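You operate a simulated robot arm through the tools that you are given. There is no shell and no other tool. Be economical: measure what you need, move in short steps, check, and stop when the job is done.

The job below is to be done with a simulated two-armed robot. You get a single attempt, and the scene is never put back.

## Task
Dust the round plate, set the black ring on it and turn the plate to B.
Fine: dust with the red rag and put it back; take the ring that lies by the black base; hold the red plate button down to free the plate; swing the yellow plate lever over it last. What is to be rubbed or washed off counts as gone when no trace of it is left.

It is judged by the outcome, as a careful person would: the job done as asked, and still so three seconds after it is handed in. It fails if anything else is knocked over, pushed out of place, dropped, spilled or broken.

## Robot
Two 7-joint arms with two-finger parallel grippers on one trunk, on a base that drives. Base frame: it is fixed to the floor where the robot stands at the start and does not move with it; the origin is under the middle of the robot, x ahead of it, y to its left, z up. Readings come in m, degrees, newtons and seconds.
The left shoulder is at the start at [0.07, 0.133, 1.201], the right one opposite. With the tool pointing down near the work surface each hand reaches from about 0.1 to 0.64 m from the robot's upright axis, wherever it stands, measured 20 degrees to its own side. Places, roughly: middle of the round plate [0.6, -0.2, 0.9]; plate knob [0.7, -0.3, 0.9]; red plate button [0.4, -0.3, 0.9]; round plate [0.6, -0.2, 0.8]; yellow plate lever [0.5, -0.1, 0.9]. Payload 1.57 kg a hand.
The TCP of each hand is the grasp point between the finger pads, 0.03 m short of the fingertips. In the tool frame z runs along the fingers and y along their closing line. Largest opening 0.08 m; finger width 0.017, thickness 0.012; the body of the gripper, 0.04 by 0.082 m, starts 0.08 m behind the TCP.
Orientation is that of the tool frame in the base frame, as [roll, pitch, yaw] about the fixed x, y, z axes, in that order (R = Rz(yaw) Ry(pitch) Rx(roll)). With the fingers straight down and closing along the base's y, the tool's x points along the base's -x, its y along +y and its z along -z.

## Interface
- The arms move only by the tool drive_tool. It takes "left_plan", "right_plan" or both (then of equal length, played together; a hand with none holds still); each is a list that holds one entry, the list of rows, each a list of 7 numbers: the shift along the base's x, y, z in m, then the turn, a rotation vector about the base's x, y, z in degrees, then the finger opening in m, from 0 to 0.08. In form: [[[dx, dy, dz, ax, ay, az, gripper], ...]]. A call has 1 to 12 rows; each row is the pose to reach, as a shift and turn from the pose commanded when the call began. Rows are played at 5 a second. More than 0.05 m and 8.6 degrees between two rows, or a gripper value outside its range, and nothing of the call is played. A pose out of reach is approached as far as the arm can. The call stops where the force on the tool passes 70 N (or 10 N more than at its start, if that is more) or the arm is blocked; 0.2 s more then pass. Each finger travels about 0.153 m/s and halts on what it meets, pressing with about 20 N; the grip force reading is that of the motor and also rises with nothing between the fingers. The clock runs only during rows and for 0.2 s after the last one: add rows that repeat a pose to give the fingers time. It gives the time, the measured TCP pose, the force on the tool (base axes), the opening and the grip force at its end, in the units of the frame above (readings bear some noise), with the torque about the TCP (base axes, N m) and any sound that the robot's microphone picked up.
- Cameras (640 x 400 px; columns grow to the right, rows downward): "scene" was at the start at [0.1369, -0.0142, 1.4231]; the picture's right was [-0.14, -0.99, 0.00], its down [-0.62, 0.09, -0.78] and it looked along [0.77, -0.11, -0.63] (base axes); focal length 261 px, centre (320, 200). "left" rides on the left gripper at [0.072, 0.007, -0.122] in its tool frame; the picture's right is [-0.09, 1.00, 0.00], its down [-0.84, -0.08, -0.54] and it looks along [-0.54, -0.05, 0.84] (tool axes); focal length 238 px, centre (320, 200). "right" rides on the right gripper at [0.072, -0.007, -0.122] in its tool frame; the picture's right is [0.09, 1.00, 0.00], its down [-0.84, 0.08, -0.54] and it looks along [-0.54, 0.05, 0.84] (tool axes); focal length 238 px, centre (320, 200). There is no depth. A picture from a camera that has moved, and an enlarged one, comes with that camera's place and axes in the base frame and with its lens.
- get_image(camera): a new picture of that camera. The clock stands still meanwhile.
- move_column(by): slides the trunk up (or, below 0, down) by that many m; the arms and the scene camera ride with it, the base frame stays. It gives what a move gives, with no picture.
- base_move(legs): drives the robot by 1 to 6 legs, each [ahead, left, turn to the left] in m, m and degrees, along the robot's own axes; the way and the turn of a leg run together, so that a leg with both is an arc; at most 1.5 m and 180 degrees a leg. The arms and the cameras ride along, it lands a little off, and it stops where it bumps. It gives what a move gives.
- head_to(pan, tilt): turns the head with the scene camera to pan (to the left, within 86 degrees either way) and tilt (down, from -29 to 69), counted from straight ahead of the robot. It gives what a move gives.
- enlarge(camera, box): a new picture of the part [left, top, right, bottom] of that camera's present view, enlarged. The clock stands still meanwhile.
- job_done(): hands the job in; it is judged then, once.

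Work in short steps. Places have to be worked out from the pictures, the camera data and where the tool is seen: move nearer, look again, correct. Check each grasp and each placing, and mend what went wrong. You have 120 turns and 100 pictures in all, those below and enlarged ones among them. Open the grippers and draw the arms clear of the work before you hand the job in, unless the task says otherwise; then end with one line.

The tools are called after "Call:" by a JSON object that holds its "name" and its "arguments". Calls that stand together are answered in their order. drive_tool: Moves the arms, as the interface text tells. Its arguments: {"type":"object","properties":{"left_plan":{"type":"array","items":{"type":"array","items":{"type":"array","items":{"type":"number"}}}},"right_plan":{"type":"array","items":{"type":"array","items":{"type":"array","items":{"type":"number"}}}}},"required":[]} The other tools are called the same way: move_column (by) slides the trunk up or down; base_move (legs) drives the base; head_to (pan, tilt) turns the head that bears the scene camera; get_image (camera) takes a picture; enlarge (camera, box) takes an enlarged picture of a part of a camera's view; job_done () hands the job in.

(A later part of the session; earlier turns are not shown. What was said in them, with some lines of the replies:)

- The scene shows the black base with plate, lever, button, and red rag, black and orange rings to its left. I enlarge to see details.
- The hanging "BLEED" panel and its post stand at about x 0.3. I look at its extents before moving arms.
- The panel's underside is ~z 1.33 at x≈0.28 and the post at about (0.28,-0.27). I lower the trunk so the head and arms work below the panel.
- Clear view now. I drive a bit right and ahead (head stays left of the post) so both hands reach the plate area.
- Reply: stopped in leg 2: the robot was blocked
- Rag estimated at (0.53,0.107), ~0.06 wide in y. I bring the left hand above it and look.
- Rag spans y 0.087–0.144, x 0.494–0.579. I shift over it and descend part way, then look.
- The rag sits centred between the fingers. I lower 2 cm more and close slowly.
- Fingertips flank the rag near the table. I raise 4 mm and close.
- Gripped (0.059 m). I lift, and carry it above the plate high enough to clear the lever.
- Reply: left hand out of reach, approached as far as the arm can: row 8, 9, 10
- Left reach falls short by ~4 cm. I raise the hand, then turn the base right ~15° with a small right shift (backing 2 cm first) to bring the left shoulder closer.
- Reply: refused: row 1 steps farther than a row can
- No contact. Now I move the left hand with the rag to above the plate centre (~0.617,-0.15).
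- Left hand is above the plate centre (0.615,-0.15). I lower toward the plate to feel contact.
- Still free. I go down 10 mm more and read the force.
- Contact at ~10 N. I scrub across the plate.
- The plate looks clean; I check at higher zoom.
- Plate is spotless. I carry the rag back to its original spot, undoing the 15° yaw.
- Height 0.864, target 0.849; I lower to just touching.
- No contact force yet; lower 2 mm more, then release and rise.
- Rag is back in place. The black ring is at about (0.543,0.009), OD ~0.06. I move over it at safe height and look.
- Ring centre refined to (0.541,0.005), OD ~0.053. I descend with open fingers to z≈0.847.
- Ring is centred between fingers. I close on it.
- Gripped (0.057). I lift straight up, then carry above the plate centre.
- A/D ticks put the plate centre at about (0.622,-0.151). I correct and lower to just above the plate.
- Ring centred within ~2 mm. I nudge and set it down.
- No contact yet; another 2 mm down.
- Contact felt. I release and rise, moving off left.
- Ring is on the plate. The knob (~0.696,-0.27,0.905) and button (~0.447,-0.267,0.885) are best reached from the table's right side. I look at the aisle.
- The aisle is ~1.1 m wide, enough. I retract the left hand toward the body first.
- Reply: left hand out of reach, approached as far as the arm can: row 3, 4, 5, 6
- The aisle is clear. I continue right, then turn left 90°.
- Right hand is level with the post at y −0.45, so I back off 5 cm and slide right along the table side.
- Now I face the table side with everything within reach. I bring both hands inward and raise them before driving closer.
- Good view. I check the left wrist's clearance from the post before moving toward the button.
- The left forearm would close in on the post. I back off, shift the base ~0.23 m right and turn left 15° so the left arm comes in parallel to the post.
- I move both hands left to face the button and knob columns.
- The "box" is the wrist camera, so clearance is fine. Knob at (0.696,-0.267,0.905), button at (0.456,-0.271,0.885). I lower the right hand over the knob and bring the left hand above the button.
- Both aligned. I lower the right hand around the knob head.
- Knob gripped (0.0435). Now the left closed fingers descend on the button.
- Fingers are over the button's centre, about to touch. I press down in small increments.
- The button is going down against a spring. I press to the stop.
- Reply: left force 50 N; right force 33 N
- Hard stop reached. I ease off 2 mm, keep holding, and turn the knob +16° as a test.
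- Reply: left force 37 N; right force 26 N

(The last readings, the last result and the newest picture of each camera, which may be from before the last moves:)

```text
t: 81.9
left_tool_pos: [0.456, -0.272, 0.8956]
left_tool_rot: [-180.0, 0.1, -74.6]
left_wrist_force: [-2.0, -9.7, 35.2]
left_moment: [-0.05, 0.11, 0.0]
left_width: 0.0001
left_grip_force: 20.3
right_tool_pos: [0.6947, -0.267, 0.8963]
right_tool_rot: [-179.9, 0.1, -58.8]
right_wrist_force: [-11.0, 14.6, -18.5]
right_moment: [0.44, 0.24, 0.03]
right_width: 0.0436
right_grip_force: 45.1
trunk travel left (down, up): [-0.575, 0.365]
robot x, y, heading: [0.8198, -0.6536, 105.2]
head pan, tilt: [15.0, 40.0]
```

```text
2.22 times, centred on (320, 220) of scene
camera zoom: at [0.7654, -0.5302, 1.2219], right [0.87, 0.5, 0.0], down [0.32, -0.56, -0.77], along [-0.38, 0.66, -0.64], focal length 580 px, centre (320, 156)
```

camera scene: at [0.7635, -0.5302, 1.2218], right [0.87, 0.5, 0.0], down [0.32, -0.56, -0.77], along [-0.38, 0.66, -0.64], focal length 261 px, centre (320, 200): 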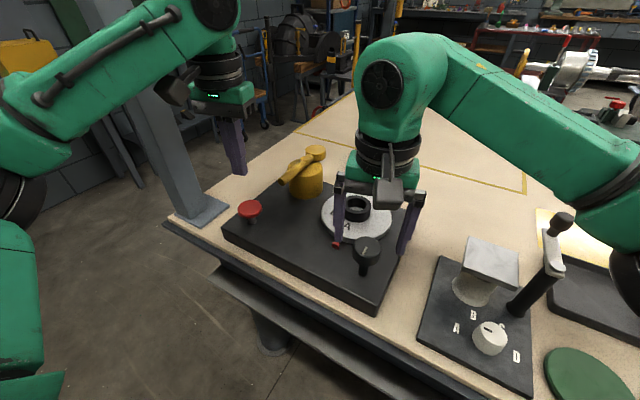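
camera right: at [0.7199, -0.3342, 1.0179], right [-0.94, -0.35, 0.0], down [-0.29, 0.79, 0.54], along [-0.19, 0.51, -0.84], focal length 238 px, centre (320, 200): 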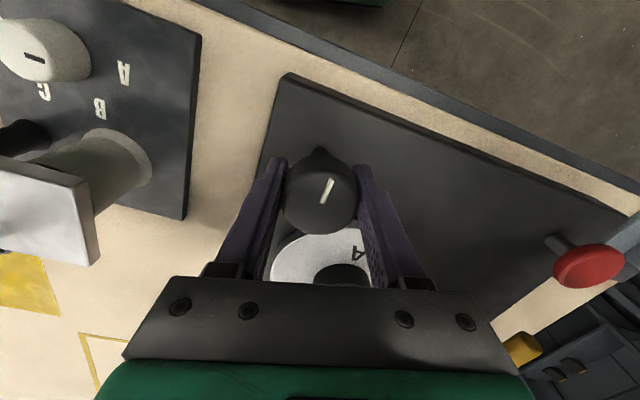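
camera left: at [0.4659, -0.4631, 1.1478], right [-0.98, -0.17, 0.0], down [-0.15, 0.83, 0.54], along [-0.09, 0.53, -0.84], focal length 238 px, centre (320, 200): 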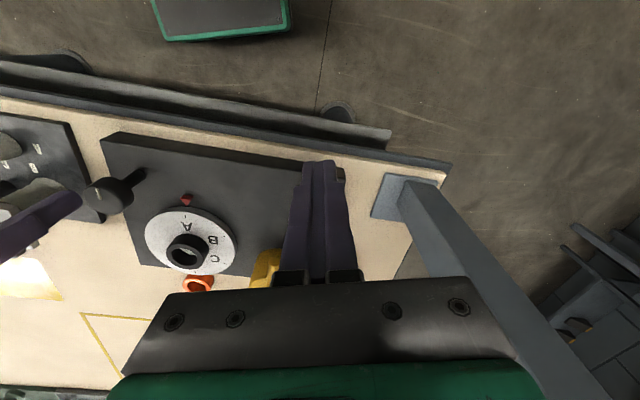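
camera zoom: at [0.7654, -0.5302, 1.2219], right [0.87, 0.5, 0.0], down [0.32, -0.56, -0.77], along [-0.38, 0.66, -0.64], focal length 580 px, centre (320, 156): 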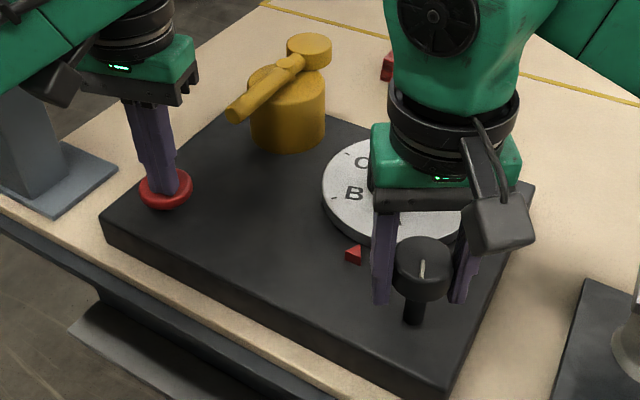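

The plate turns the same way as the knob, bringing B toward the pointer. I continue another +32°.

Call:
{"name": "drive_tool", "arguments": {"left_plan": [[[0, 0, 0.0015, 0, 0, 0, 0], [0, 0, 0.0015, 0, 0, 0, 0], [0, 0, 0.0015, 0, 0, 0, 0], [0, 0, 0.0015, 0, 0, 0, 0], [0, 0, 0.0015, 0, 0, 0, 0]]], "right_plan": [[[0, 0, 0, 0, 0, 8, 0.02], [0, 0, 0, 0, 0, 16, 0.02], [0, 0, 0, 0, 0, 24, 0.02], [0, 0, 0, 0, 0, 32, 0.02], [0, 0, 0, 0, 0, 32, 0.02]]]}}

Call:
{"name": "enlarge", "arguments": {"camera": "scene", "box": [200, 130, 440, 310]}}

Call:
{"name": "get_image", "arguments": {"camera": "right"}}

```text
t: 83.1
left_tool_pos: [0.4569, -0.2718, 0.8974]
left_tool_rot: [-179.9, 0.0, -74.7]
left_wrist_force: [-9.2, -4.7, 23.8]
left_moment: [0.03, 0.33, 0.1]
left_width: 0.0
left_grip_force: 20.2
right_tool_pos: [0.6955, -0.2655, 0.895]
right_tool_rot: [180.0, 0.0, -26.7]
right_wrist_force: [3.2, 15.4, -5.3]
right_moment: [0.06, -0.87, 0.04]
right_width: 0.0433
right_grip_force: 45.3
trunk travel left (down, up): [-0.575, 0.365]
robot x, y, heading: [0.8216, -0.6515, 105.1]
head pan, tilt: [15.0, 40.0]
```

```text
2.22 times, centred on (320, 220) of scene
camera zoom: at [0.7661, -0.529, 1.2219], right [0.87, 0.5, 0.0], down [0.32, -0.56, -0.77], along [-0.38, 0.66, -0.64], focal length 580 px, centre (320, 156)
```

zoom: 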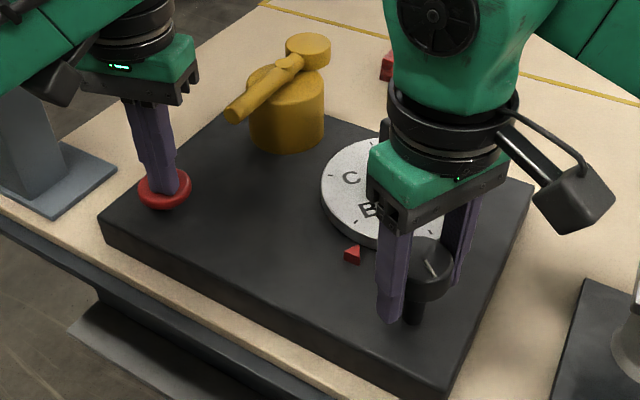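

```text
41 pictures are left
camera right: at [0.763, -0.2925, 1.0183], right [-0.37, -0.93, 0.0], down [-0.78, 0.31, 0.54], along [-0.5, 0.2, -0.84], focal length 238 px, centre (320, 200)
```

right: 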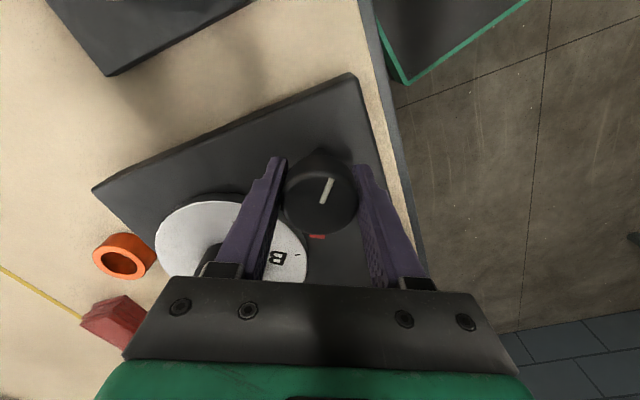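

B's tick is within several degrees of the pointer. I zoom in before the final correction.

Call:
{"name": "enlarge", "arguments": {"camera": "right", "box": [150, 180, 350, 300]}}

Call:
{"name": "enlarge", "arguments": {"camera": "scene", "box": [310, 180, 390, 260]}}

```text
3.20 times, centred on (250, 240) of right
camera zoom: at [0.763, -0.2925, 1.0183], right [-0.37, -0.93, 0.0], down [-0.78, 0.31, 0.54], along [-0.5, 0.2, -0.84], focal length 763 px, centre (544, 72)
```

zoom: 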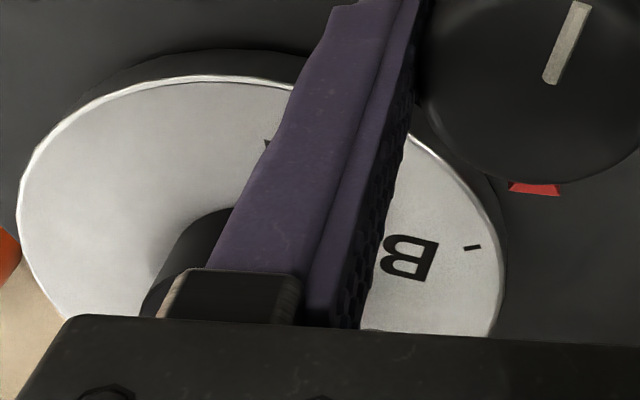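

```text
5.00 times, centred on (350, 220) of scene
camera zoom: at [0.7661, -0.529, 1.2219], right [0.87, 0.5, 0.0], down [0.32, -0.56, -0.77], along [-0.38, 0.66, -0.64], focal length 1305 px, centre (170, 100)
```

zoom: 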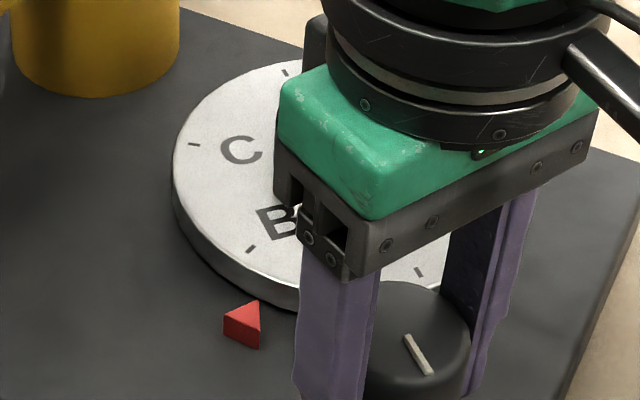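

Geometry: knob ratio 1:1, B needs ~11–12° more. I turn that.

Call:
{"name": "drive_tool", "arguments": {"right_plan": [[[0, 0, 0, 0, 0, 6, 0.02], [0, 0, 0, 0, 0, 11.5, 0.02], [0, 0, 0, 0, 0, 11.5, 0.02]]]}}

Call:
{"name": "enlarge", "arguments": {"camera": "scene", "box": [310, 180, 390, 260]}}

Call:
{"name": "enlarge", "arguments": {"camera": "right", "box": [150, 180, 350, 300]}}

```text
t: 83.9
left_tool_pos: [0.4573, -0.2719, 0.8967]
left_tool_rot: [179.9, -0.2, -74.5]
left_wrist_force: [-7.4, -6.1, 21.3]
left_moment: [-0.02, 0.28, 0.01]
left_width: 0.0
left_grip_force: 20.3
right_tool_pos: [0.6961, -0.2668, 0.8955]
right_tool_rot: [180.0, 0.0, -18.1]
right_wrist_force: [6.2, 18.5, -1.1]
right_moment: [-0.28, -1.26, 0.02]
right_width: 0.0433
right_grip_force: 45.1
trunk travel left (down, up): [-0.575, 0.365]
robot x, y, heading: [0.8203, -0.6493, 105.1]
head pan, tilt: [15.0, 40.0]
```

```text
5.00 times, centred on (350, 220) of scene
camera zoom: at [0.7667, -0.5286, 1.2218], right [0.87, 0.5, 0.0], down [0.32, -0.56, -0.77], along [-0.38, 0.66, -0.64], focal length 1305 px, centre (170, 100)
```

zoom: 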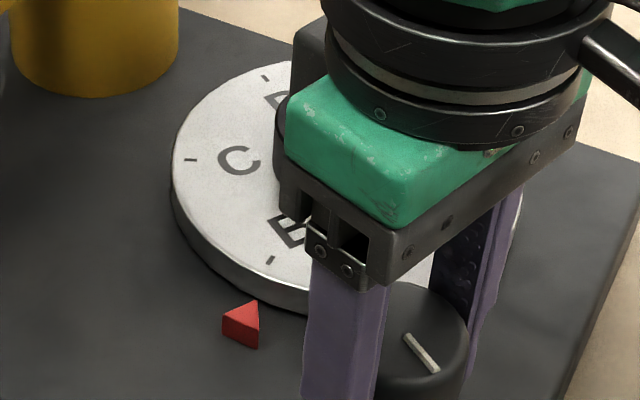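

```text
3.20 times, centred on (250, 240) of right
camera zoom: at [0.7665, -0.2819, 1.0182], right [-0.22, -0.98, 0.0], down [-0.82, 0.19, 0.54], along [-0.53, 0.12, -0.84], focal length 763 px, centre (544, 72)
```

zoom: 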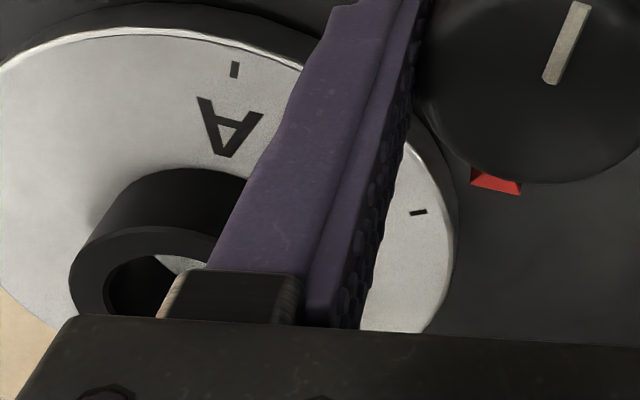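

Nearly there (reading advanced 8.6° of 11.5°). I add ~3°.

Call:
{"name": "drive_tool", "arguments": {"right_plan": [[[0, 0, 0, 0, 0, 3, 0.02], [0, 0, 0, 0, 0, 3, 0.02], [0, 0, 0, 0, 0, 3, 0.02]]]}}

Call:
{"name": "enlarge", "arguments": {"camera": "scene", "box": [310, 180, 390, 260]}}

```text
t: 84.7
left_tool_pos: [0.4571, -0.2705, 0.8977]
left_tool_rot: [179.9, -0.1, -74.7]
left_wrist_force: [-6.4, -4.2, 19.6]
left_moment: [0.03, 0.29, 0.05]
left_width: 0.0
left_grip_force: 20.0
right_tool_pos: [0.6948, -0.2653, 0.896]
right_tool_rot: [-179.8, 0.1, -18.2]
right_wrist_force: [5.9, 18.4, 2.2]
right_moment: [0.01, -0.73, -0.06]
right_width: 0.0434
right_grip_force: 45.6
right hand out of reach, approached as far as the arm can: row 1, 2, 3
trunk travel left (down, up): [-0.575, 0.365]
robot x, y, heading: [0.8208, -0.6551, 105.2]
head pan, tilt: [15.0, 40.0]
```

```text
5.00 times, centred on (350, 220) of scene
camera zoom: at [0.767, -0.5285, 1.2218], right [0.87, 0.5, 0.0], down [0.32, -0.56, -0.77], along [-0.39, 0.66, -0.64], focal length 1305 px, centre (170, 100)
```

zoom: 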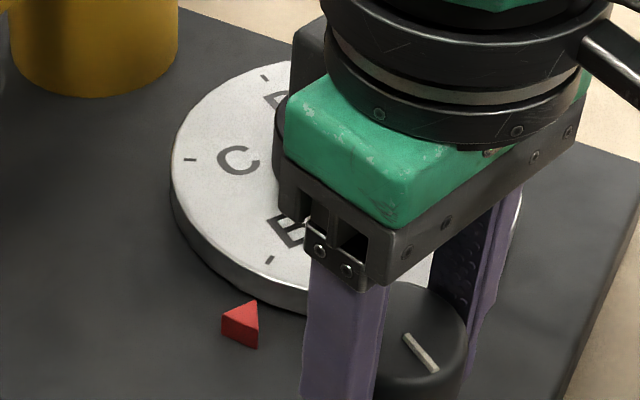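

Wrist limit reached ~2–3° short. I open, rotate the hand back −30° around the knob (button still held), and look.

Call:
{"name": "drive_tool", "arguments": {"right_plan": [[[0, 0, 0, 0, 0, 0, 0.05], [0, 0, 0, 0, 0, 0, 0.08], [0, 0, 0, 0, 0, 0, 0.08], [0, 0, 0, 0, 0, -7.5, 0.08], [0, 0, 0, 0, 0, -15, 0.08], [0, 0, 0, 0, 0, -22.5, 0.08], [0, 0, 0, 0, 0, -30, 0.08], [0, 0, 0, 0, 0, -30, 0.08]]]}}

Call:
{"name": "enlarge", "arguments": {"camera": "scene", "box": [310, 180, 390, 260]}}

Call:
{"name": "get_image", "arguments": {"camera": "right"}}

```text
t: 86.5
left_tool_pos: [0.4583, -0.2719, 0.8976]
left_tool_rot: [180.0, -0.2, -74.7]
left_wrist_force: [2.7, 4.3, 12.3]
left_moment: [0.19, -0.01, -0.04]
left_width: 0.0
left_grip_force: 20.2
right_tool_pos: [0.6959, -0.2671, 0.895]
right_tool_rot: [179.9, 0.2, -48.2]
right_wrist_force: [0.0, -0.4, 0.4]
right_moment: [0.01, 0.02, 0.01]
right_width: 0.0798
right_grip_force: 0.1
trunk travel left (down, up): [-0.575, 0.365]
robot x, y, heading: [0.8202, -0.6505, 105.0]
head pan, tilt: [15.0, 40.0]
```

```text
5.00 times, centred on (350, 220) of scene
camera zoom: at [0.7672, -0.5299, 1.2219], right [0.87, 0.5, 0.0], down [0.32, -0.56, -0.77], along [-0.39, 0.66, -0.64], focal length 1305 px, centre (170, 100)
```

zoom: 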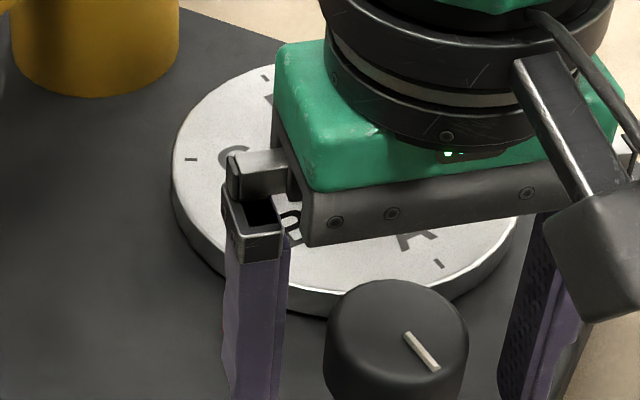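

```text
34 pictures are left
camera right: at [0.7492, -0.3164, 1.018], right [-0.68, -0.73, 0.0], down [-0.61, 0.57, 0.54], along [-0.4, 0.37, -0.84], focal length 238 px, centre (320, 200)
```

right: 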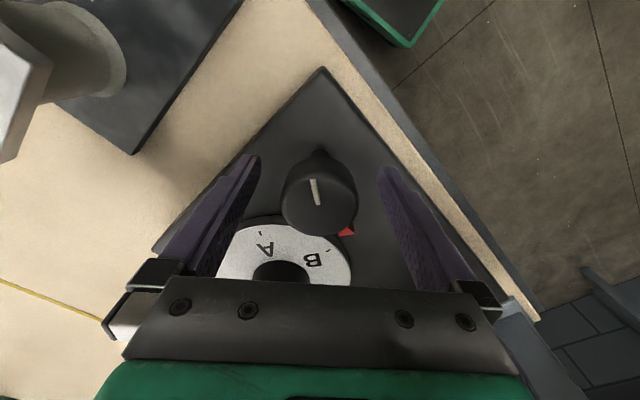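

Total turned 56.6°; ~3.4° remains. I regrip and finish the turn.

Call:
{"name": "drive_tool", "arguments": {"left_plan": [[[0, 0, -0.001, 0, 0, 0, 0], [0, 0, -0.001, 0, 0, 0, 0], [0, 0, -0.001, 0, 0, 0, 0], [0, 0, -0.001, 0, 0, 0, 0], [0, 0, -0.001, 0, 0, 0, 0], [0, 0, -0.001, 0, 0, 0, 0]]], "right_plan": [[[0, 0, 0, 0, 0, 0, 0.05], [0, 0, 0, 0, 0, 0, 0.02], [0, 0, 0, 0, 0, 0, 0.02], [0, 0, 0, 0, 0, 0, 0.02], [0, 0, 0, 0, 0, 3.5, 0.02], [0, 0, 0, 0, 0, 3.5, 0.02]]]}}

Call:
{"name": "enlarge", "arguments": {"camera": "right", "box": [200, 160, 400, 290]}}

```text
t: 87.9
left_tool_pos: [0.4584, -0.2708, 0.8967]
left_tool_rot: [179.8, 0.1, -74.7]
left_wrist_force: [0.0, 4.5, 20.6]
left_moment: [0.29, 0.05, -0.04]
left_width: 0.0001
left_grip_force: 20.1
right_tool_pos: [0.6951, -0.2659, 0.8956]
right_tool_rot: [-180.0, 0.1, -44.5]
right_wrist_force: [0.0, 1.7, -0.6]
right_moment: [-0.04, -0.09, 0.03]
right_width: 0.0432
right_grip_force: 45.0
trunk travel left (down, up): [-0.575, 0.365]
robot x, y, heading: [0.8204, -0.6486, 105.2]
head pan, tilt: [15.0, 40.0]
```

```text
3.08 times, centred on (300, 225) of right
camera zoom: at [0.7525, -0.313, 1.0182], right [-0.63, -0.77, 0.0], down [-0.65, 0.53, 0.54], along [-0.42, 0.34, -0.84], focal length 733 px, centre (382, 123)
```

zoom: 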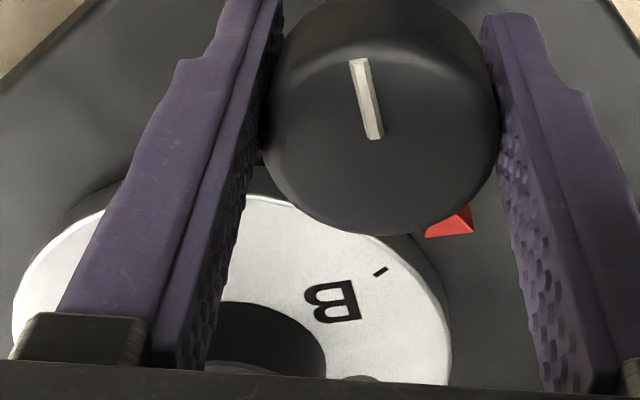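

Now I release the button first (locking the plate), then open the right hand and lift it clear.

Call:
{"name": "drive_tool", "arguments": {"left_plan": [[[0, 0, 0.02, 0, 0, 0, 0], [0, 0, 0.05, 0, 0, 0, 0], [0, 0, 0.09, 0, 0, 0, 0], [0, 0, 0.13, 0, 0, 0, 0], [0, -0.03, 0.13, 0, 0, 0, 0], [0, -0.06, 0.13, 0, 0, 0, 0], [0, -0.06, 0.13, 0, 0, 0, 0], [0, -0.06, 0.13, 0, 0, 0, 0]]], "right_plan": [[[0, 0, 0, 0, 0, 0, 0.02], [0, 0, 0, 0, 0, 0, 0.02], [0, 0, 0, 0, 0, 0, 0.05], [0, 0, 0, 0, 0, 0, 0.08], [0, 0, 0, 0, 0, 0, 0.08], [0, 0, 0.04, 0, 0, 0, 0.08], [0, 0, 0.08, 0, 0, 0, 0.08], [0.04, -0.03, 0.08, 0, 0, 0, 0.08]]]}}

Call:
{"name": "enlarge", "arguments": {"camera": "scene", "box": [230, 140, 410, 290]}}

Call:
{"name": "get_image", "arguments": {"camera": "right"}}

```text
t: 89.7
left_tool_pos: [0.4576, -0.3333, 1.0273]
left_tool_rot: [180.0, -0.1, -74.7]
left_wrist_force: [0.3, 0.5, 0.4]
left_moment: [0.0, 0.03, 0.0]
left_width: 0.0
left_grip_force: 19.5
right_tool_pos: [0.7363, -0.2974, 0.9767]
right_tool_rot: [180.0, 0.2, -44.6]
right_wrist_force: [1.3, -0.4, 1.2]
right_moment: [0.02, 0.06, 0.01]
right_width: 0.0799
right_grip_force: 0.1
trunk travel left (down, up): [-0.575, 0.365]
robot x, y, heading: [0.8196, -0.6478, 105.1]
head pan, tilt: [15.0, 40.0]
```

```text
2.67 times, centred on (320, 215) of scene
camera zoom: at [0.7679, -0.5301, 1.2219], right [0.87, 0.5, 0.0], down [0.32, -0.56, -0.77], along [-0.39, 0.66, -0.64], focal length 696 px, centre (320, 160)
```

zoom: 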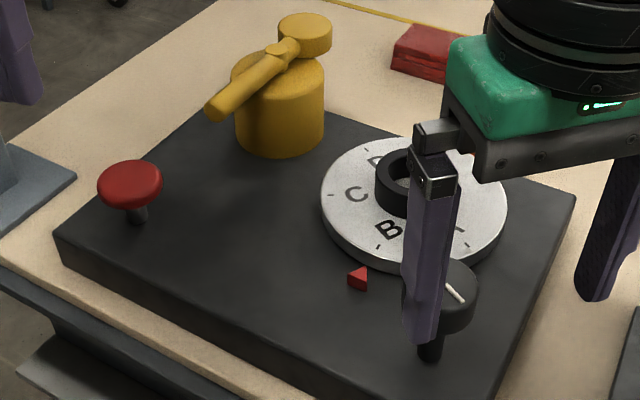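

```text
31 pictures are left
camera right: at [0.7937, -0.3442, 1.098], right [-0.63, -0.77, 0.0], down [-0.65, 0.53, 0.54], along [-0.42, 0.34, -0.84], focal length 238 px, centre (320, 200)
```

right: 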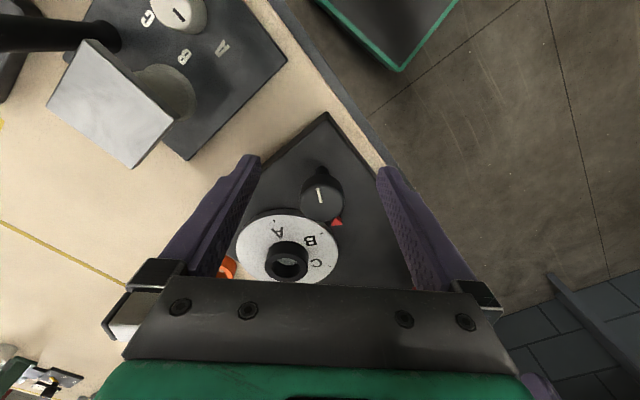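

I draw the right hand clear and examine the plate against the pointer.

Call:
{"name": "drive_tool", "arguments": {"right_plan": [[[0.03, -0.03, 0.02, 0, 0, 0, 0.08], [0.06, -0.06, 0.02, 0, 0, 0, 0.08], [0.09, -0.09, 0.02, 0, 0, 0, 0.08], [0.12, -0.12, 0.02, 0, 0, 0, 0.08], [0.12, -0.12, 0.02, 0, 0, 0, 0.08]]]}}

Call:
{"name": "enlarge", "arguments": {"camera": "scene", "box": [300, 180, 400, 250]}}

```text
t: 90.9
left_tool_pos: [0.4553, -0.3312, 1.0246]
left_tool_rot: [-179.9, -0.2, -74.7]
left_wrist_force: [-0.8, 0.8, -1.4]
left_moment: [0.02, -0.03, 0.0]
left_width: 0.0
left_grip_force: 20.2
right_tool_pos: [0.8551, -0.4172, 0.9949]
right_tool_rot: [-179.9, -0.1, -44.7]
right_wrist_force: [-0.2, 0.3, -0.7]
right_moment: [0.01, -0.03, -0.01]
right_width: 0.0799
right_grip_force: 0.0
trunk travel left (down, up): [-0.575, 0.365]
robot x, y, heading: [0.8189, -0.6446, 105.0]
head pan, tilt: [15.0, 40.0]
```

```text
5.71 times, centred on (350, 215) of scene
camera zoom: at [0.7642, -0.5287, 1.2216], right [0.87, 0.5, 0.0], down [0.32, -0.56, -0.77], along [-0.38, 0.66, -0.64], focal length 1492 px, centre (149, 114)
```

zoom: 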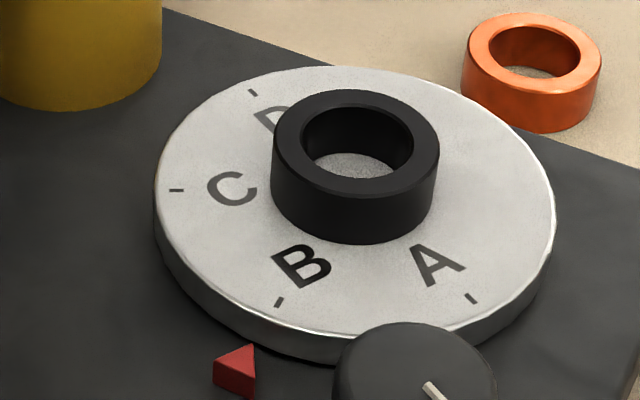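

The plate reads B at the pointer (within ~1°), ring centred. Now I locate the lever with the left camera.

Call:
{"name": "get_image", "arguments": {"camera": "left"}}

Call:
{"name": "enlarge", "arguments": {"camera": "scene", "box": [250, 120, 410, 260]}}

```text
29 pictures are left
camera left: at [0.4674, -0.4032, 1.1471], right [-0.98, -0.17, 0.0], down [-0.15, 0.83, 0.54], along [-0.09, 0.53, -0.84], focal length 238 px, centre (320, 200)
```

left: 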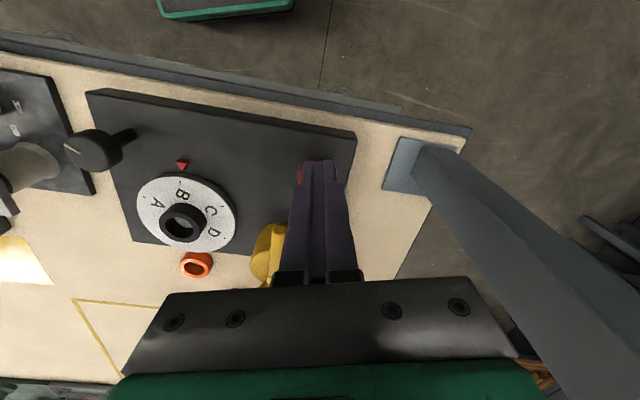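

```text
2.86 times, centred on (330, 190) of scene
camera zoom: at [0.7642, -0.5287, 1.2216], right [0.87, 0.5, 0.0], down [0.32, -0.56, -0.77], along [-0.38, 0.66, -0.64], focal length 746 px, centre (291, 229)
```

zoom: 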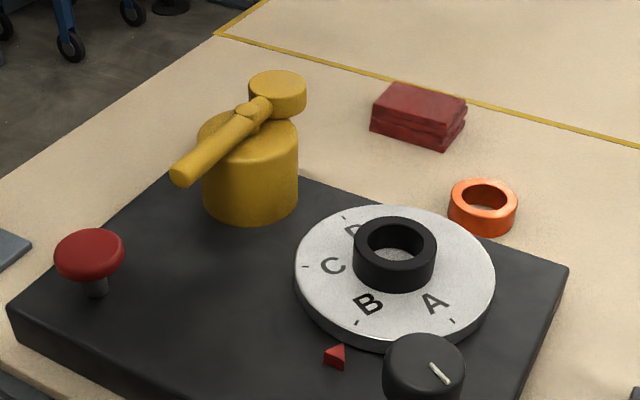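

The left forearm would come too close to the post for the lever, so I'll use the right hand. I back off, shift left and face the table squarely.

Call:
{"name": "base_move", "arguments": {"legs": [[-0.193, 0.052, 0], [0.057, 0.2125, 0], [0, 0, -15]]}}

Call:
{"name": "head_to", "arguments": {"pan": 0, "tilt": 40}}

Call:
{"name": "get_image", "arguments": {"camera": "scene"}}

```text
t: 94.7
left_tool_pos: [0.3314, -0.4494, 1.0259]
left_tool_rot: [180.0, -0.1, -89.7]
left_wrist_force: [-0.4, 0.8, -1.0]
left_moment: [0.0, 0.01, 0.03]
left_width: 0.0002
left_grip_force: 20.1
right_tool_pos: [0.6942, -0.6334, 0.9951]
right_tool_rot: [-179.9, 0.0, -59.6]
right_wrist_force: [-0.9, -0.2, -1.3]
right_moment: [0.01, -0.03, 0.01]
right_width: 0.0799
right_grip_force: 0.2
trunk travel left (down, up): [-0.575, 0.365]
robot x, y, heading: [0.5985, -0.8484, 89.9]
head pan, tilt: [15.0, 40.0]
```

```text
t: 95.5
left_tool_pos: [0.3321, -0.4489, 1.0258]
left_tool_rot: [180.0, -0.2, -89.6]
left_wrist_force: [0.5, 1.3, 0.4]
left_moment: [-0.03, 0.02, 0.03]
left_width: 0.0
left_grip_force: 19.6
right_tool_pos: [0.6948, -0.6325, 0.9957]
right_tool_rot: [180.0, 0.0, -59.6]
right_wrist_force: [0.8, -0.3, -0.4]
right_moment: [0.0, 0.0, 0.0]
right_width: 0.0801
right_grip_force: 0.0
trunk travel left (down, up): [-0.575, 0.365]
robot x, y, heading: [0.6002, -0.8498, 90.2]
head pan, tilt: [0.0, 40.0]
```

```text
27 pictures are left
camera scene: at [0.602, -0.7157, 1.2217], right [1.0, 0.0, 0.0], down [0.0, -0.64, -0.77], along [0.0, 0.77, -0.64], focal length 261 px, centre (320, 200)
```

scene: 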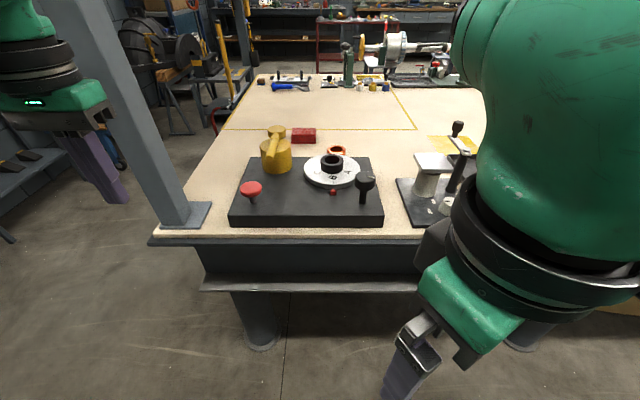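

I retract the left hand toward the body and raise/close the right hand, then drive forward.

Call:
{"name": "drive_tool", "arguments": {"left_plan": [[[0.02, -0.03, 0, 0, 0, 0, 0], [0.035, -0.065, 0, 0, 0, 0, 0], [0.05, -0.1, 0, 0, 0, 0, 0], [0.07, -0.13, 0, 0, 0, 0, 0], [0.07, -0.15, 0, 0, 0, 0, 0], [0.07, -0.15, 0, 0, 0, 0, 0]]], "right_plan": [[[0, 0.03, 0.02, 0, 0, -4, 0.04], [-0.03, 0.06, 0.04, 0, 0, -8, 0.0], [-0.06, 0.09, 0.04, 0, 0, -12, 0.0], [-0.1, 0.11, 0.04, 0, 0, -16, 0.0], [-0.135, 0.13, 0.04, 0, 0, -20, 0.0], [-0.135, 0.13, 0.04, 0, 0, -20, 0.0]]]}}

Call:
{"name": "base_move", "arguments": {"legs": [[0.21, 0, 0]]}}

Call:
{"name": "get_image", "arguments": {"camera": "scene"}}

```text
t: 96.9
left_tool_pos: [0.4021, -0.5997, 1.0235]
left_tool_rot: [-180.0, -0.2, -89.6]
left_wrist_force: [-0.3, 0.1, 0.1]
left_moment: [0.02, 0.01, 0.02]
left_width: 0.0001
left_grip_force: 19.9
right_tool_pos: [0.563, -0.5025, 1.035]
right_tool_rot: [180.0, 0.0, -79.7]
right_wrist_force: [-0.4, 0.0, 0.4]
right_moment: [0.03, 0.01, 0.0]
right_width: 0.0
right_grip_force: 20.0
trunk travel left (down, up): [-0.575, 0.365]
robot x, y, heading: [0.5998, -0.8471, 90.1]
head pan, tilt: [0.0, 40.0]
```

```text
t: 98.5
left_tool_pos: [0.4027, -0.3902, 1.0239]
left_tool_rot: [179.9, -0.1, -89.7]
left_wrist_force: [-0.4, -0.3, 0.1]
left_moment: [0.0, 0.03, -0.02]
left_width: 0.0
left_grip_force: 20.0
right_tool_pos: [0.5607, -0.2928, 1.0359]
right_tool_rot: [-180.0, -0.1, -79.6]
right_wrist_force: [-0.3, -0.5, 0.0]
right_moment: [-0.01, 0.02, 0.01]
right_width: 0.0
right_grip_force: 19.6
trunk travel left (down, up): [-0.575, 0.365]
robot x, y, heading: [0.6015, -0.6389, 89.8]
head pan, tilt: [0.0, 40.0]
```

```text
26 pictures are left
camera scene: at [0.6017, -0.5047, 1.2217], right [1.0, 0.0, 0.0], down [0.0, -0.64, -0.77], along [0.0, 0.77, -0.64], focal length 261 px, centre (320, 200)
```

scene: 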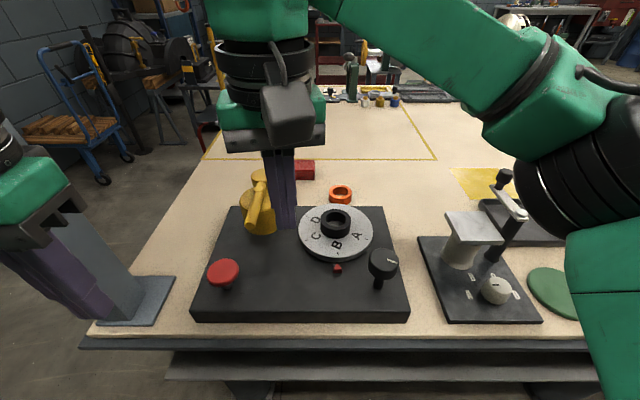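

View confirms B at the pointer. Lever rod end at ~(0.49,-0.205), pivot ~(0.488,-0.117). I take the right closed fingers over to the rod's −x side.

Call:
{"name": "drive_tool", "arguments": {"right_plan": [[[-0.03, 0.03, 0, 0, 0, 0, 0], [-0.06, 0.06, 0, 0, 0, 0, 0], [-0.09, 0.09, 0, 0, 0, 0, 0], [-0.121, 0.118, 0, 0, 0, 0, 0], [-0.121, 0.118, -0.03, 0, 0, 0, 0], [-0.121, 0.118, -0.06, 0, 0, 0, 0], [-0.121, 0.118, -0.06, 0, 0, 0, 0]]]}}

Call:
{"name": "get_image", "arguments": {"camera": "scene"}}

Call:
{"name": "get_image", "arguments": {"camera": "right"}}

```text
t: 100.1
left_tool_pos: [0.4022, -0.3891, 1.0243]
left_tool_rot: [180.0, -0.1, -89.7]
left_wrist_force: [-0.1, 1.2, -0.1]
left_moment: [0.03, 0.02, -0.03]
left_width: 0.0
left_grip_force: 20.3
right_tool_pos: [0.4685, -0.1883, 0.9716]
right_tool_rot: [179.6, 0.1, -80.0]
right_wrist_force: [1.0, -0.1, 0.6]
right_moment: [0.01, 0.02, 0.02]
right_width: 0.0
right_grip_force: 20.0
right hand out of reach, approached as far as the arm can: row 3, 4, 5, 6, 7
trunk travel left (down, up): [-0.575, 0.365]
robot x, y, heading: [0.6003, -0.64, 90.0]
head pan, tilt: [0.0, 40.0]
```

```text
25 pictures are left
camera scene: at [0.6025, -0.5052, 1.2218], right [1.0, 0.0, 0.0], down [0.0, -0.64, -0.77], along [0.0, 0.77, -0.64], focal length 261 px, centre (320, 200)
```

scene: 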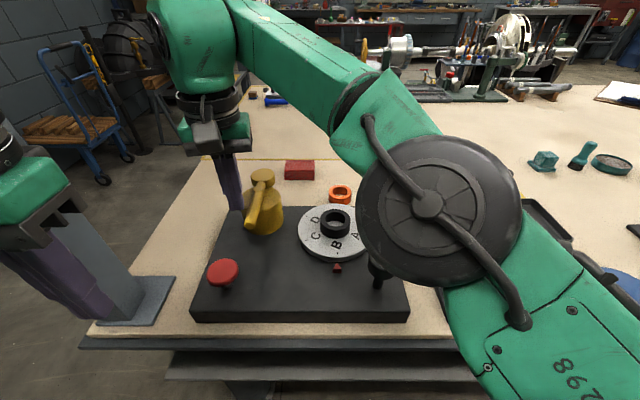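

```text
24 pictures are left
camera right: at [0.4878, -0.2593, 1.0932], right [-0.96, -0.27, 0.01], down [-0.22, 0.81, 0.54], along [-0.15, 0.52, -0.84], focal length 238 px, centre (320, 200)
```

right: 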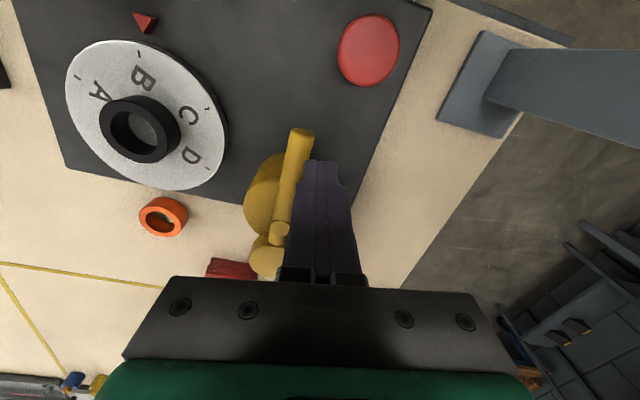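

Reach is 2–3 cm short. I tuck the left hand back a little and shift the base 4 cm left, carrying the right hand clear of the rod's −x side.

Call:
{"name": "drive_tool", "arguments": {"left_plan": [[[0.01, -0.02, 0, 0, 0, 0, 0], [0.02, -0.04, 0, 0, 0, 0, 0], [0.03, -0.05, 0, 0, 0, 0, 0], [0.03, -0.05, 0, 0, 0, 0, 0]]]}}

Call:
{"name": "base_move", "arguments": {"legs": [[0, 0.04, 0]]}}

Call:
{"name": "get_image", "arguments": {"camera": "right"}}

```text
t: 101.1
left_tool_pos: [0.4309, -0.439, 1.0237]
left_tool_rot: [-180.0, -0.1, -89.7]
left_wrist_force: [0.0, 0.6, 0.7]
left_moment: [0.02, 0.01, -0.01]
left_width: 0.0001
left_grip_force: 20.1
right_tool_pos: [0.4679, -0.1903, 0.9697]
right_tool_rot: [179.9, 0.1, -79.9]
right_wrist_force: [0.1, 0.0, 0.1]
right_moment: [0.0, 0.0, 0.03]
right_width: 0.0002
right_grip_force: 20.3
trunk travel left (down, up): [-0.575, 0.365]
robot x, y, heading: [0.6021, -0.6383, 90.0]
head pan, tilt: [0.0, 40.0]
```

```text
t: 102.0
left_tool_pos: [0.3932, -0.438, 1.0249]
left_tool_rot: [-180.0, -0.1, -89.7]
left_wrist_force: [-0.2, -0.6, -0.4]
left_moment: [0.01, 0.0, 0.01]
left_width: 0.0
left_grip_force: 20.0
right_tool_pos: [0.4281, -0.1899, 0.971]
right_tool_rot: [179.7, 0.1, -80.0]
right_wrist_force: [-0.1, 0.3, 0.3]
right_moment: [0.02, 0.01, 0.0]
right_width: 0.0001
right_grip_force: 20.4
trunk travel left (down, up): [-0.575, 0.365]
robot x, y, heading: [0.5592, -0.6393, 89.9]
head pan, tilt: [0.0, 40.0]
```

```text
23 pictures are left
camera right: at [0.4489, -0.2591, 1.0931], right [-0.96, -0.26, 0.0], down [-0.22, 0.81, 0.54], along [-0.15, 0.52, -0.84], focal length 238 px, centre (320, 200)
```

right: 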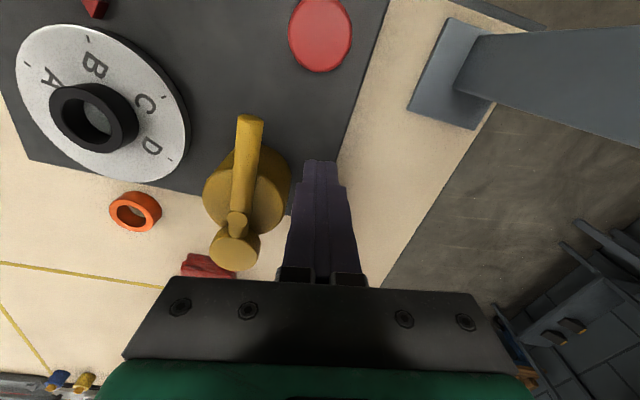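

Clear view: pivot (0.485,-0.115), rod straight to (0.484,-0.204). I descend beside the rod and push it along its arc to about 30°.

Call:
{"name": "drive_tool", "arguments": {"right_plan": [[[0, 0, -0.03, 0, 0, 0, 0], [0, 0.005, -0.049, 0, 0, 0, 0], [0.02, 0.007, -0.049, 0, 0, 0, 0], [0.034, 0.007, -0.049, 0, 0, 0, 0], [0.046, 0.004, -0.049, 0, 0, 0, 0], [0.0587, 0.0032, -0.049, 0, 0, 0, 0], [0.071, 0.0046, -0.049, 0, 0, 0, 0], [0.071, 0.0046, -0.049, 0, 0, 0, 0]]]}}

Call:
{"name": "get_image", "arguments": {"camera": "right"}}

```text
t: 103.8
left_tool_pos: [0.3929, -0.4399, 1.0234]
left_tool_rot: [179.9, -0.1, -89.6]
left_wrist_force: [-0.3, -0.1, 0.0]
left_moment: [-0.02, 0.02, 0.02]
left_width: 0.0001
left_grip_force: 19.9
right_tool_pos: [0.4992, -0.1838, 0.9209]
right_tool_rot: [179.8, 0.1, -79.9]
right_wrist_force: [0.4, 0.1, 0.0]
right_moment: [0.0, 0.02, 0.0]
right_width: 0.0
right_grip_force: 19.7
trunk travel left (down, up): [-0.575, 0.365]
robot x, y, heading: [0.5636, -0.6375, 90.4]
head pan, tilt: [0.0, 40.0]
```

```text
22 pictures are left
camera right: at [0.5184, -0.2548, 1.0437], right [-0.96, -0.26, 0.0], down [-0.22, 0.81, 0.54], along [-0.15, 0.52, -0.84], focal length 238 px, centre (320, 200)
```

right: 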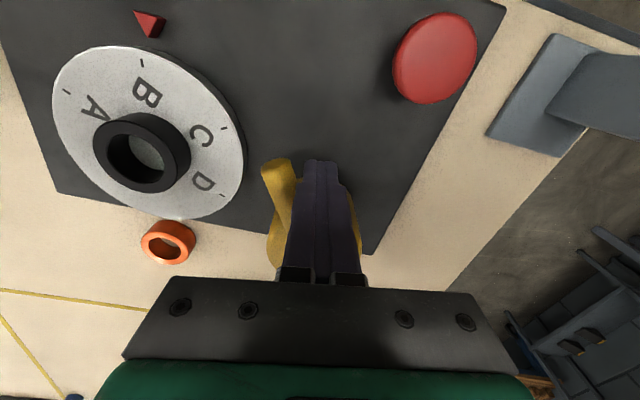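

The rod swings freely with the push. I continue along the arc toward the plate.

Call:
{"name": "drive_tool", "arguments": {"right_plan": [[[0.012, 0.003, 0, 0, 0, 0, 0], [0.023, 0.009, 0, 0, 0, 0, 0], [0.033, 0.0165, 0, 0, 0, 0, 0], [0.042, 0.0255, 0, 0, 0, 0, 0], [0.042, 0.0255, 0, 0, 0, 0, 0]]]}}

Call:
{"name": "get_image", "arguments": {"camera": "right"}}

Call:
{"name": "get_image", "arguments": {"camera": "scene"}}

```text
t: 105.0
left_tool_pos: [0.3921, -0.4393, 1.0249]
left_tool_rot: [180.0, -0.1, -89.7]
left_wrist_force: [0.9, 0.1, 0.2]
left_moment: [0.04, -0.01, 0.01]
left_width: 0.0002
left_grip_force: 19.5
right_tool_pos: [0.5405, -0.1585, 0.9213]
right_tool_rot: [179.9, 0.0, -80.0]
right_wrist_force: [1.5, -0.3, 0.3]
right_moment: [0.03, -0.01, 0.01]
right_width: 0.0
right_grip_force: 20.0
trunk travel left (down, up): [-0.575, 0.365]
robot x, y, heading: [0.5601, -0.6391, 89.9]
head pan, tilt: [0.0, 40.0]
```

```text
21 pictures are left
camera right: at [0.5607, -0.2292, 1.0438], right [-0.96, -0.26, 0.0], down [-0.22, 0.81, 0.54], along [-0.15, 0.52, -0.84], focal length 238 px, centre (320, 200)
```

right: 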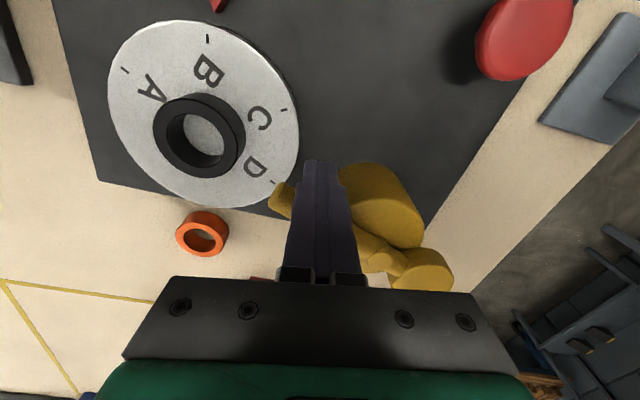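

```text
20 pictures are left
camera scene: at [0.5623, -0.5048, 1.2217], right [1.0, 0.0, 0.0], down [0.0, -0.64, -0.77], along [0.0, 0.77, -0.64], focal length 261 px, centre (320, 200)
```

scene: 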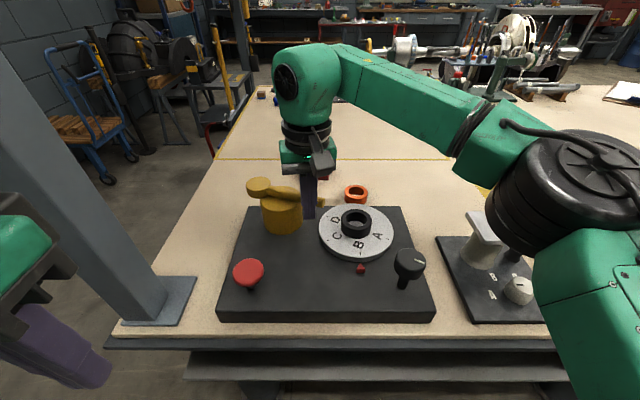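

Rod is at about −22°, the plate centre lies at −15° from the pivot. I push the last few degrees and check force.

Call:
{"name": "drive_tool", "arguments": {"right_plan": [[[0.0037, 0.0045, 0, 0, 0, 0, 0], [0.006, 0.007, 0, 0, 0, 0, 0], [0.006, 0.007, 0, 0, 0, 0, 0]]]}}

Call:
{"name": "get_image", "arguments": {"camera": "right"}}

```text
t: 105.8
left_tool_pos: [0.3911, -0.4401, 1.0239]
left_tool_rot: [-179.9, -0.1, -89.7]
left_wrist_force: [-0.7, 0.2, -0.3]
left_moment: [0.03, -0.01, 0.02]
left_width: 0.0
left_grip_force: 19.9
right_tool_pos: [0.5466, -0.1523, 0.9227]
right_tool_rot: [179.8, -0.1, -80.0]
right_wrist_force: [-2.6, -4.2, -3.1]
right_moment: [-0.06, 0.07, 0.0]
right_width: 0.0001
right_grip_force: 19.8
trunk travel left (down, up): [-0.575, 0.365]
robot x, y, heading: [0.5611, -0.6351, 90.2]
head pan, tilt: [0.0, 40.0]
```

```text
19 pictures are left
camera right: at [0.5662, -0.2225, 1.0438], right [-0.96, -0.27, 0.0], down [-0.22, 0.81, 0.54], along [-0.15, 0.52, -0.84], focal length 238 px, centre (320, 200)
```

right: 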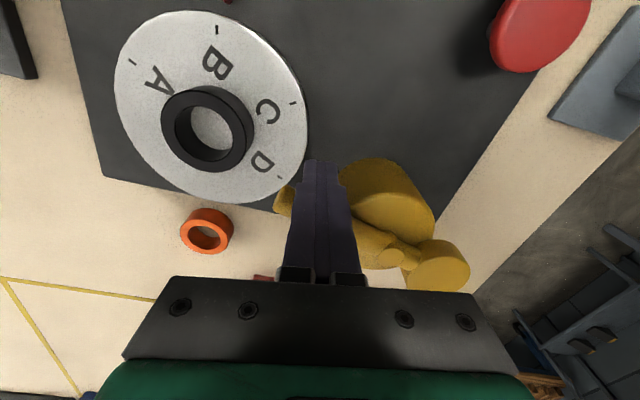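

Force rises to ~5 N — possibly the end stop. I push 3 mm more to confirm.

Call:
{"name": "drive_tool", "arguments": {"right_plan": [[[0.0015, 0.003, 0, 0, 0, 0, 0], [0.0015, 0.003, 0, 0, 0, 0, 0]]]}}

```text
t: 106.4
left_tool_pos: [0.3915, -0.4413, 1.0248]
left_tool_rot: [-179.9, 0.0, -89.7]
left_wrist_force: [0.9, 0.7, 0.6]
left_moment: [0.01, 0.01, 0.0]
left_width: 0.0
left_grip_force: 20.1
right_tool_pos: [0.5454, -0.1512, 0.9217]
right_tool_rot: [179.9, -0.1, -79.9]
right_wrist_force: [-4.8, -18.3, -15.3]
right_moment: [-0.27, 0.17, -0.09]
right_width: 0.0001
right_grip_force: 20.0
trunk travel left (down, up): [-0.575, 0.365]
robot x, y, heading: [0.5598, -0.6415, 90.2]
head pan, tilt: [0.0, 40.0]
```

It's the end stop; the lever is fully over. I back the finger off and lift clear.

Call:
{"name": "drive_tool", "arguments": {"right_plan": [[[-0.004, -0.012, 0, 0, 0, 0, 0], [-0.008, -0.025, 0, 0, 0, 0, 0], [-0.008, -0.025, 0.03, 0, 0, 0, 0], [-0.008, -0.025, 0.07, 0, 0, 0, 0], [-0.008, -0.03, 0.11, 0, 0, 0, 0], [0.02, -0.06, 0.12, 0, 0, 0, 0], [0.04, -0.1, 0.12, 0, 0, 0, 0.03], [0.07, -0.14, 0.12, 0, 0, 0, 0.06], [0.1, -0.18, 0.12, 0, 0, 0, 0.06], [0.13, -0.21, 0.12, 0, 0, 0, 0.06]]]}}

Call:
{"name": "enlarge", "arguments": {"camera": "scene", "box": [210, 150, 440, 320]}}

Call:
{"name": "get_image", "arguments": {"camera": "right"}}

```text
t: 108.6
left_tool_pos: [0.3927, -0.4403, 1.0258]
left_tool_rot: [180.0, 0.0, -89.8]
left_wrist_force: [-0.3, -0.7, 0.1]
left_moment: [0.02, 0.0, -0.03]
left_width: 0.0
left_grip_force: 20.4
right_tool_pos: [0.6797, -0.3626, 1.0414]
right_tool_rot: [179.6, 0.2, -80.0]
right_wrist_force: [0.6, -0.9, 0.0]
right_moment: [0.0, 0.01, -0.03]
right_width: 0.06
right_grip_force: 0.1
trunk travel left (down, up): [-0.575, 0.365]
robot x, y, heading: [0.5633, -0.637, 90.0]
head pan, tilt: [0.0, 40.0]
```

```text
2.35 times, centred on (325, 235) of scene
camera zoom: at [0.5637, -0.5063, 1.2219], right [1.0, 0.0, 0.0], down [0.0, -0.64, -0.77], along [0.0, 0.77, -0.64], focal length 614 px, centre (308, 118)
```

zoom: 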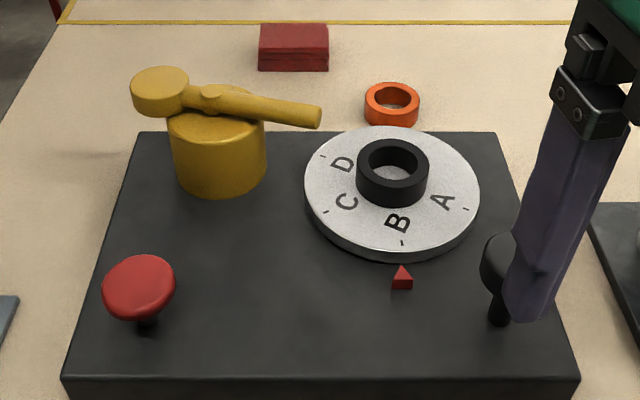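

```text
17 pictures are left
camera right: at [0.6998, -0.4321, 1.1632], right [-0.96, -0.26, 0.0], down [-0.22, 0.81, 0.54], along [-0.15, 0.52, -0.84], focal length 238 px, centre (320, 200)
```

right: 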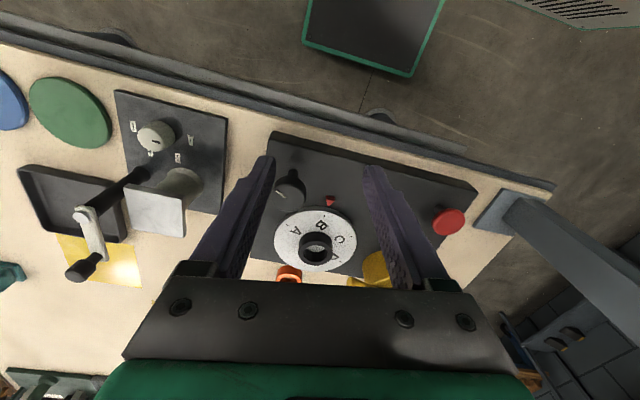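

Lever is at its stop over the plate edge, B lines up with the pointer, ring sits on the plate. I open both grippers and back away from the table.

Call:
{"name": "drive_tool", "arguments": {"left_plan": [[[0, -0.03, 0, 0, 0, 0, 0.03], [0, -0.06, 0, 0, 0, 0, 0.06], [0, -0.06, 0, 0, 0, 0, 0.06]]], "right_plan": [[[0.01, -0.03, 0.02, 0, 0, 0, 0.08], [0.02, -0.06, 0.03, 0, 0, 0, 0.08], [0.02, -0.06, 0.03, 0, 0, 0, 0.08]]]}}

Call:
{"name": "base_move", "arguments": {"legs": [[-0.2, 0, 0]]}}

Call:
{"name": "get_image", "arguments": {"camera": "scene"}}

Call:
{"name": "enlarge", "arguments": {"camera": "scene", "box": [230, 110, 410, 230]}}

```text
t: 109.4
left_tool_pos: [0.4074, -0.4623, 1.0154]
left_tool_rot: [-179.9, -0.1, -89.7]
left_wrist_force: [0.0, -0.6, -0.2]
left_moment: [0.04, 0.0, -0.02]
left_width: 0.06
left_grip_force: 0.0
left hand out of reach, approached as far as the arm can: row 1, 2, 3
right_tool_pos: [0.6983, -0.4185, 1.0726]
right_tool_rot: [179.8, 0.1, -79.8]
right_wrist_force: [-0.3, 0.3, -0.1]
right_moment: [-0.01, -0.01, 0.01]
right_width: 0.08
right_grip_force: 0.0
trunk travel left (down, up): [-0.575, 0.365]
robot x, y, heading: [0.5642, -0.6389, 90.2]
head pan, tilt: [0.0, 40.0]
```

```text
t: 111.0
left_tool_pos: [0.4085, -0.6635, 1.0143]
left_tool_rot: [-180.0, -0.1, -89.6]
left_wrist_force: [-0.1, -0.5, 1.1]
left_moment: [0.0, -0.01, -0.04]
left_width: 0.0601
left_grip_force: 0.1
right_tool_pos: [0.6987, -0.6192, 1.072]
right_tool_rot: [179.9, 0.1, -80.0]
right_wrist_force: [0.4, -0.2, 0.3]
right_moment: [0.01, 0.02, 0.03]
right_width: 0.0802
right_grip_force: 0.1
trunk travel left (down, up): [-0.575, 0.365]
robot x, y, heading: [0.5634, -0.8401, 90.4]
head pan, tilt: [0.0, 40.0]
```

```text
16 pictures are left
camera scene: at [0.5628, -0.7051, 1.2217], right [1.0, 0.0, 0.0], down [0.0, -0.64, -0.77], along [0.0, 0.77, -0.64], focal length 261 px, centre (320, 200)
```

scene: 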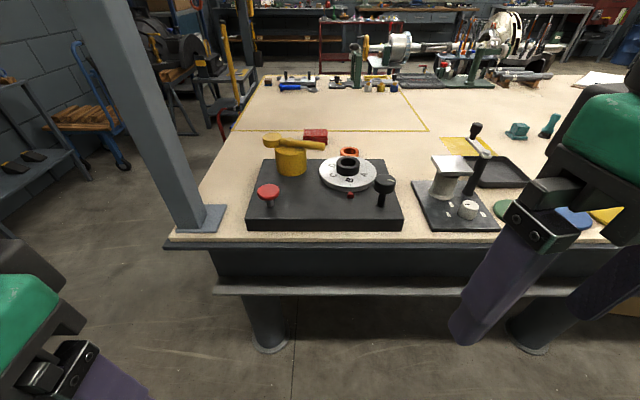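

```text
3.33 times, centred on (320, 170) of scene
camera zoom: at [0.5628, -0.7051, 1.2217], right [1.0, 0.0, 0.0], down [0.0, -0.64, -0.77], along [0.0, 0.77, -0.64], focal length 870 px, centre (320, 300)
```

zoom: 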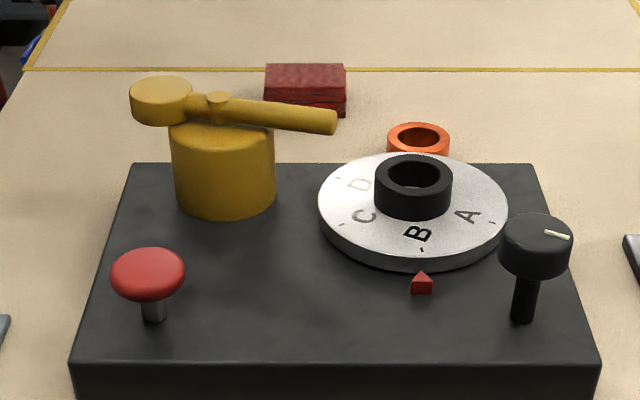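

All is in place: plate clean, black ring on it, B at the pointer, lever at its stop, rag back, arms clear. I hand in.

Call:
{"name": "job_done", "arguments": {}}

```text
The job is handed in.
```

I dusted the plate clean, put the red rag back, set the black ring on the plate, turned the plate so B is within about 1° of the pointer, and swung the yellow lever to its stop over the plate last. Nothing else looked disturbed in the final picture.
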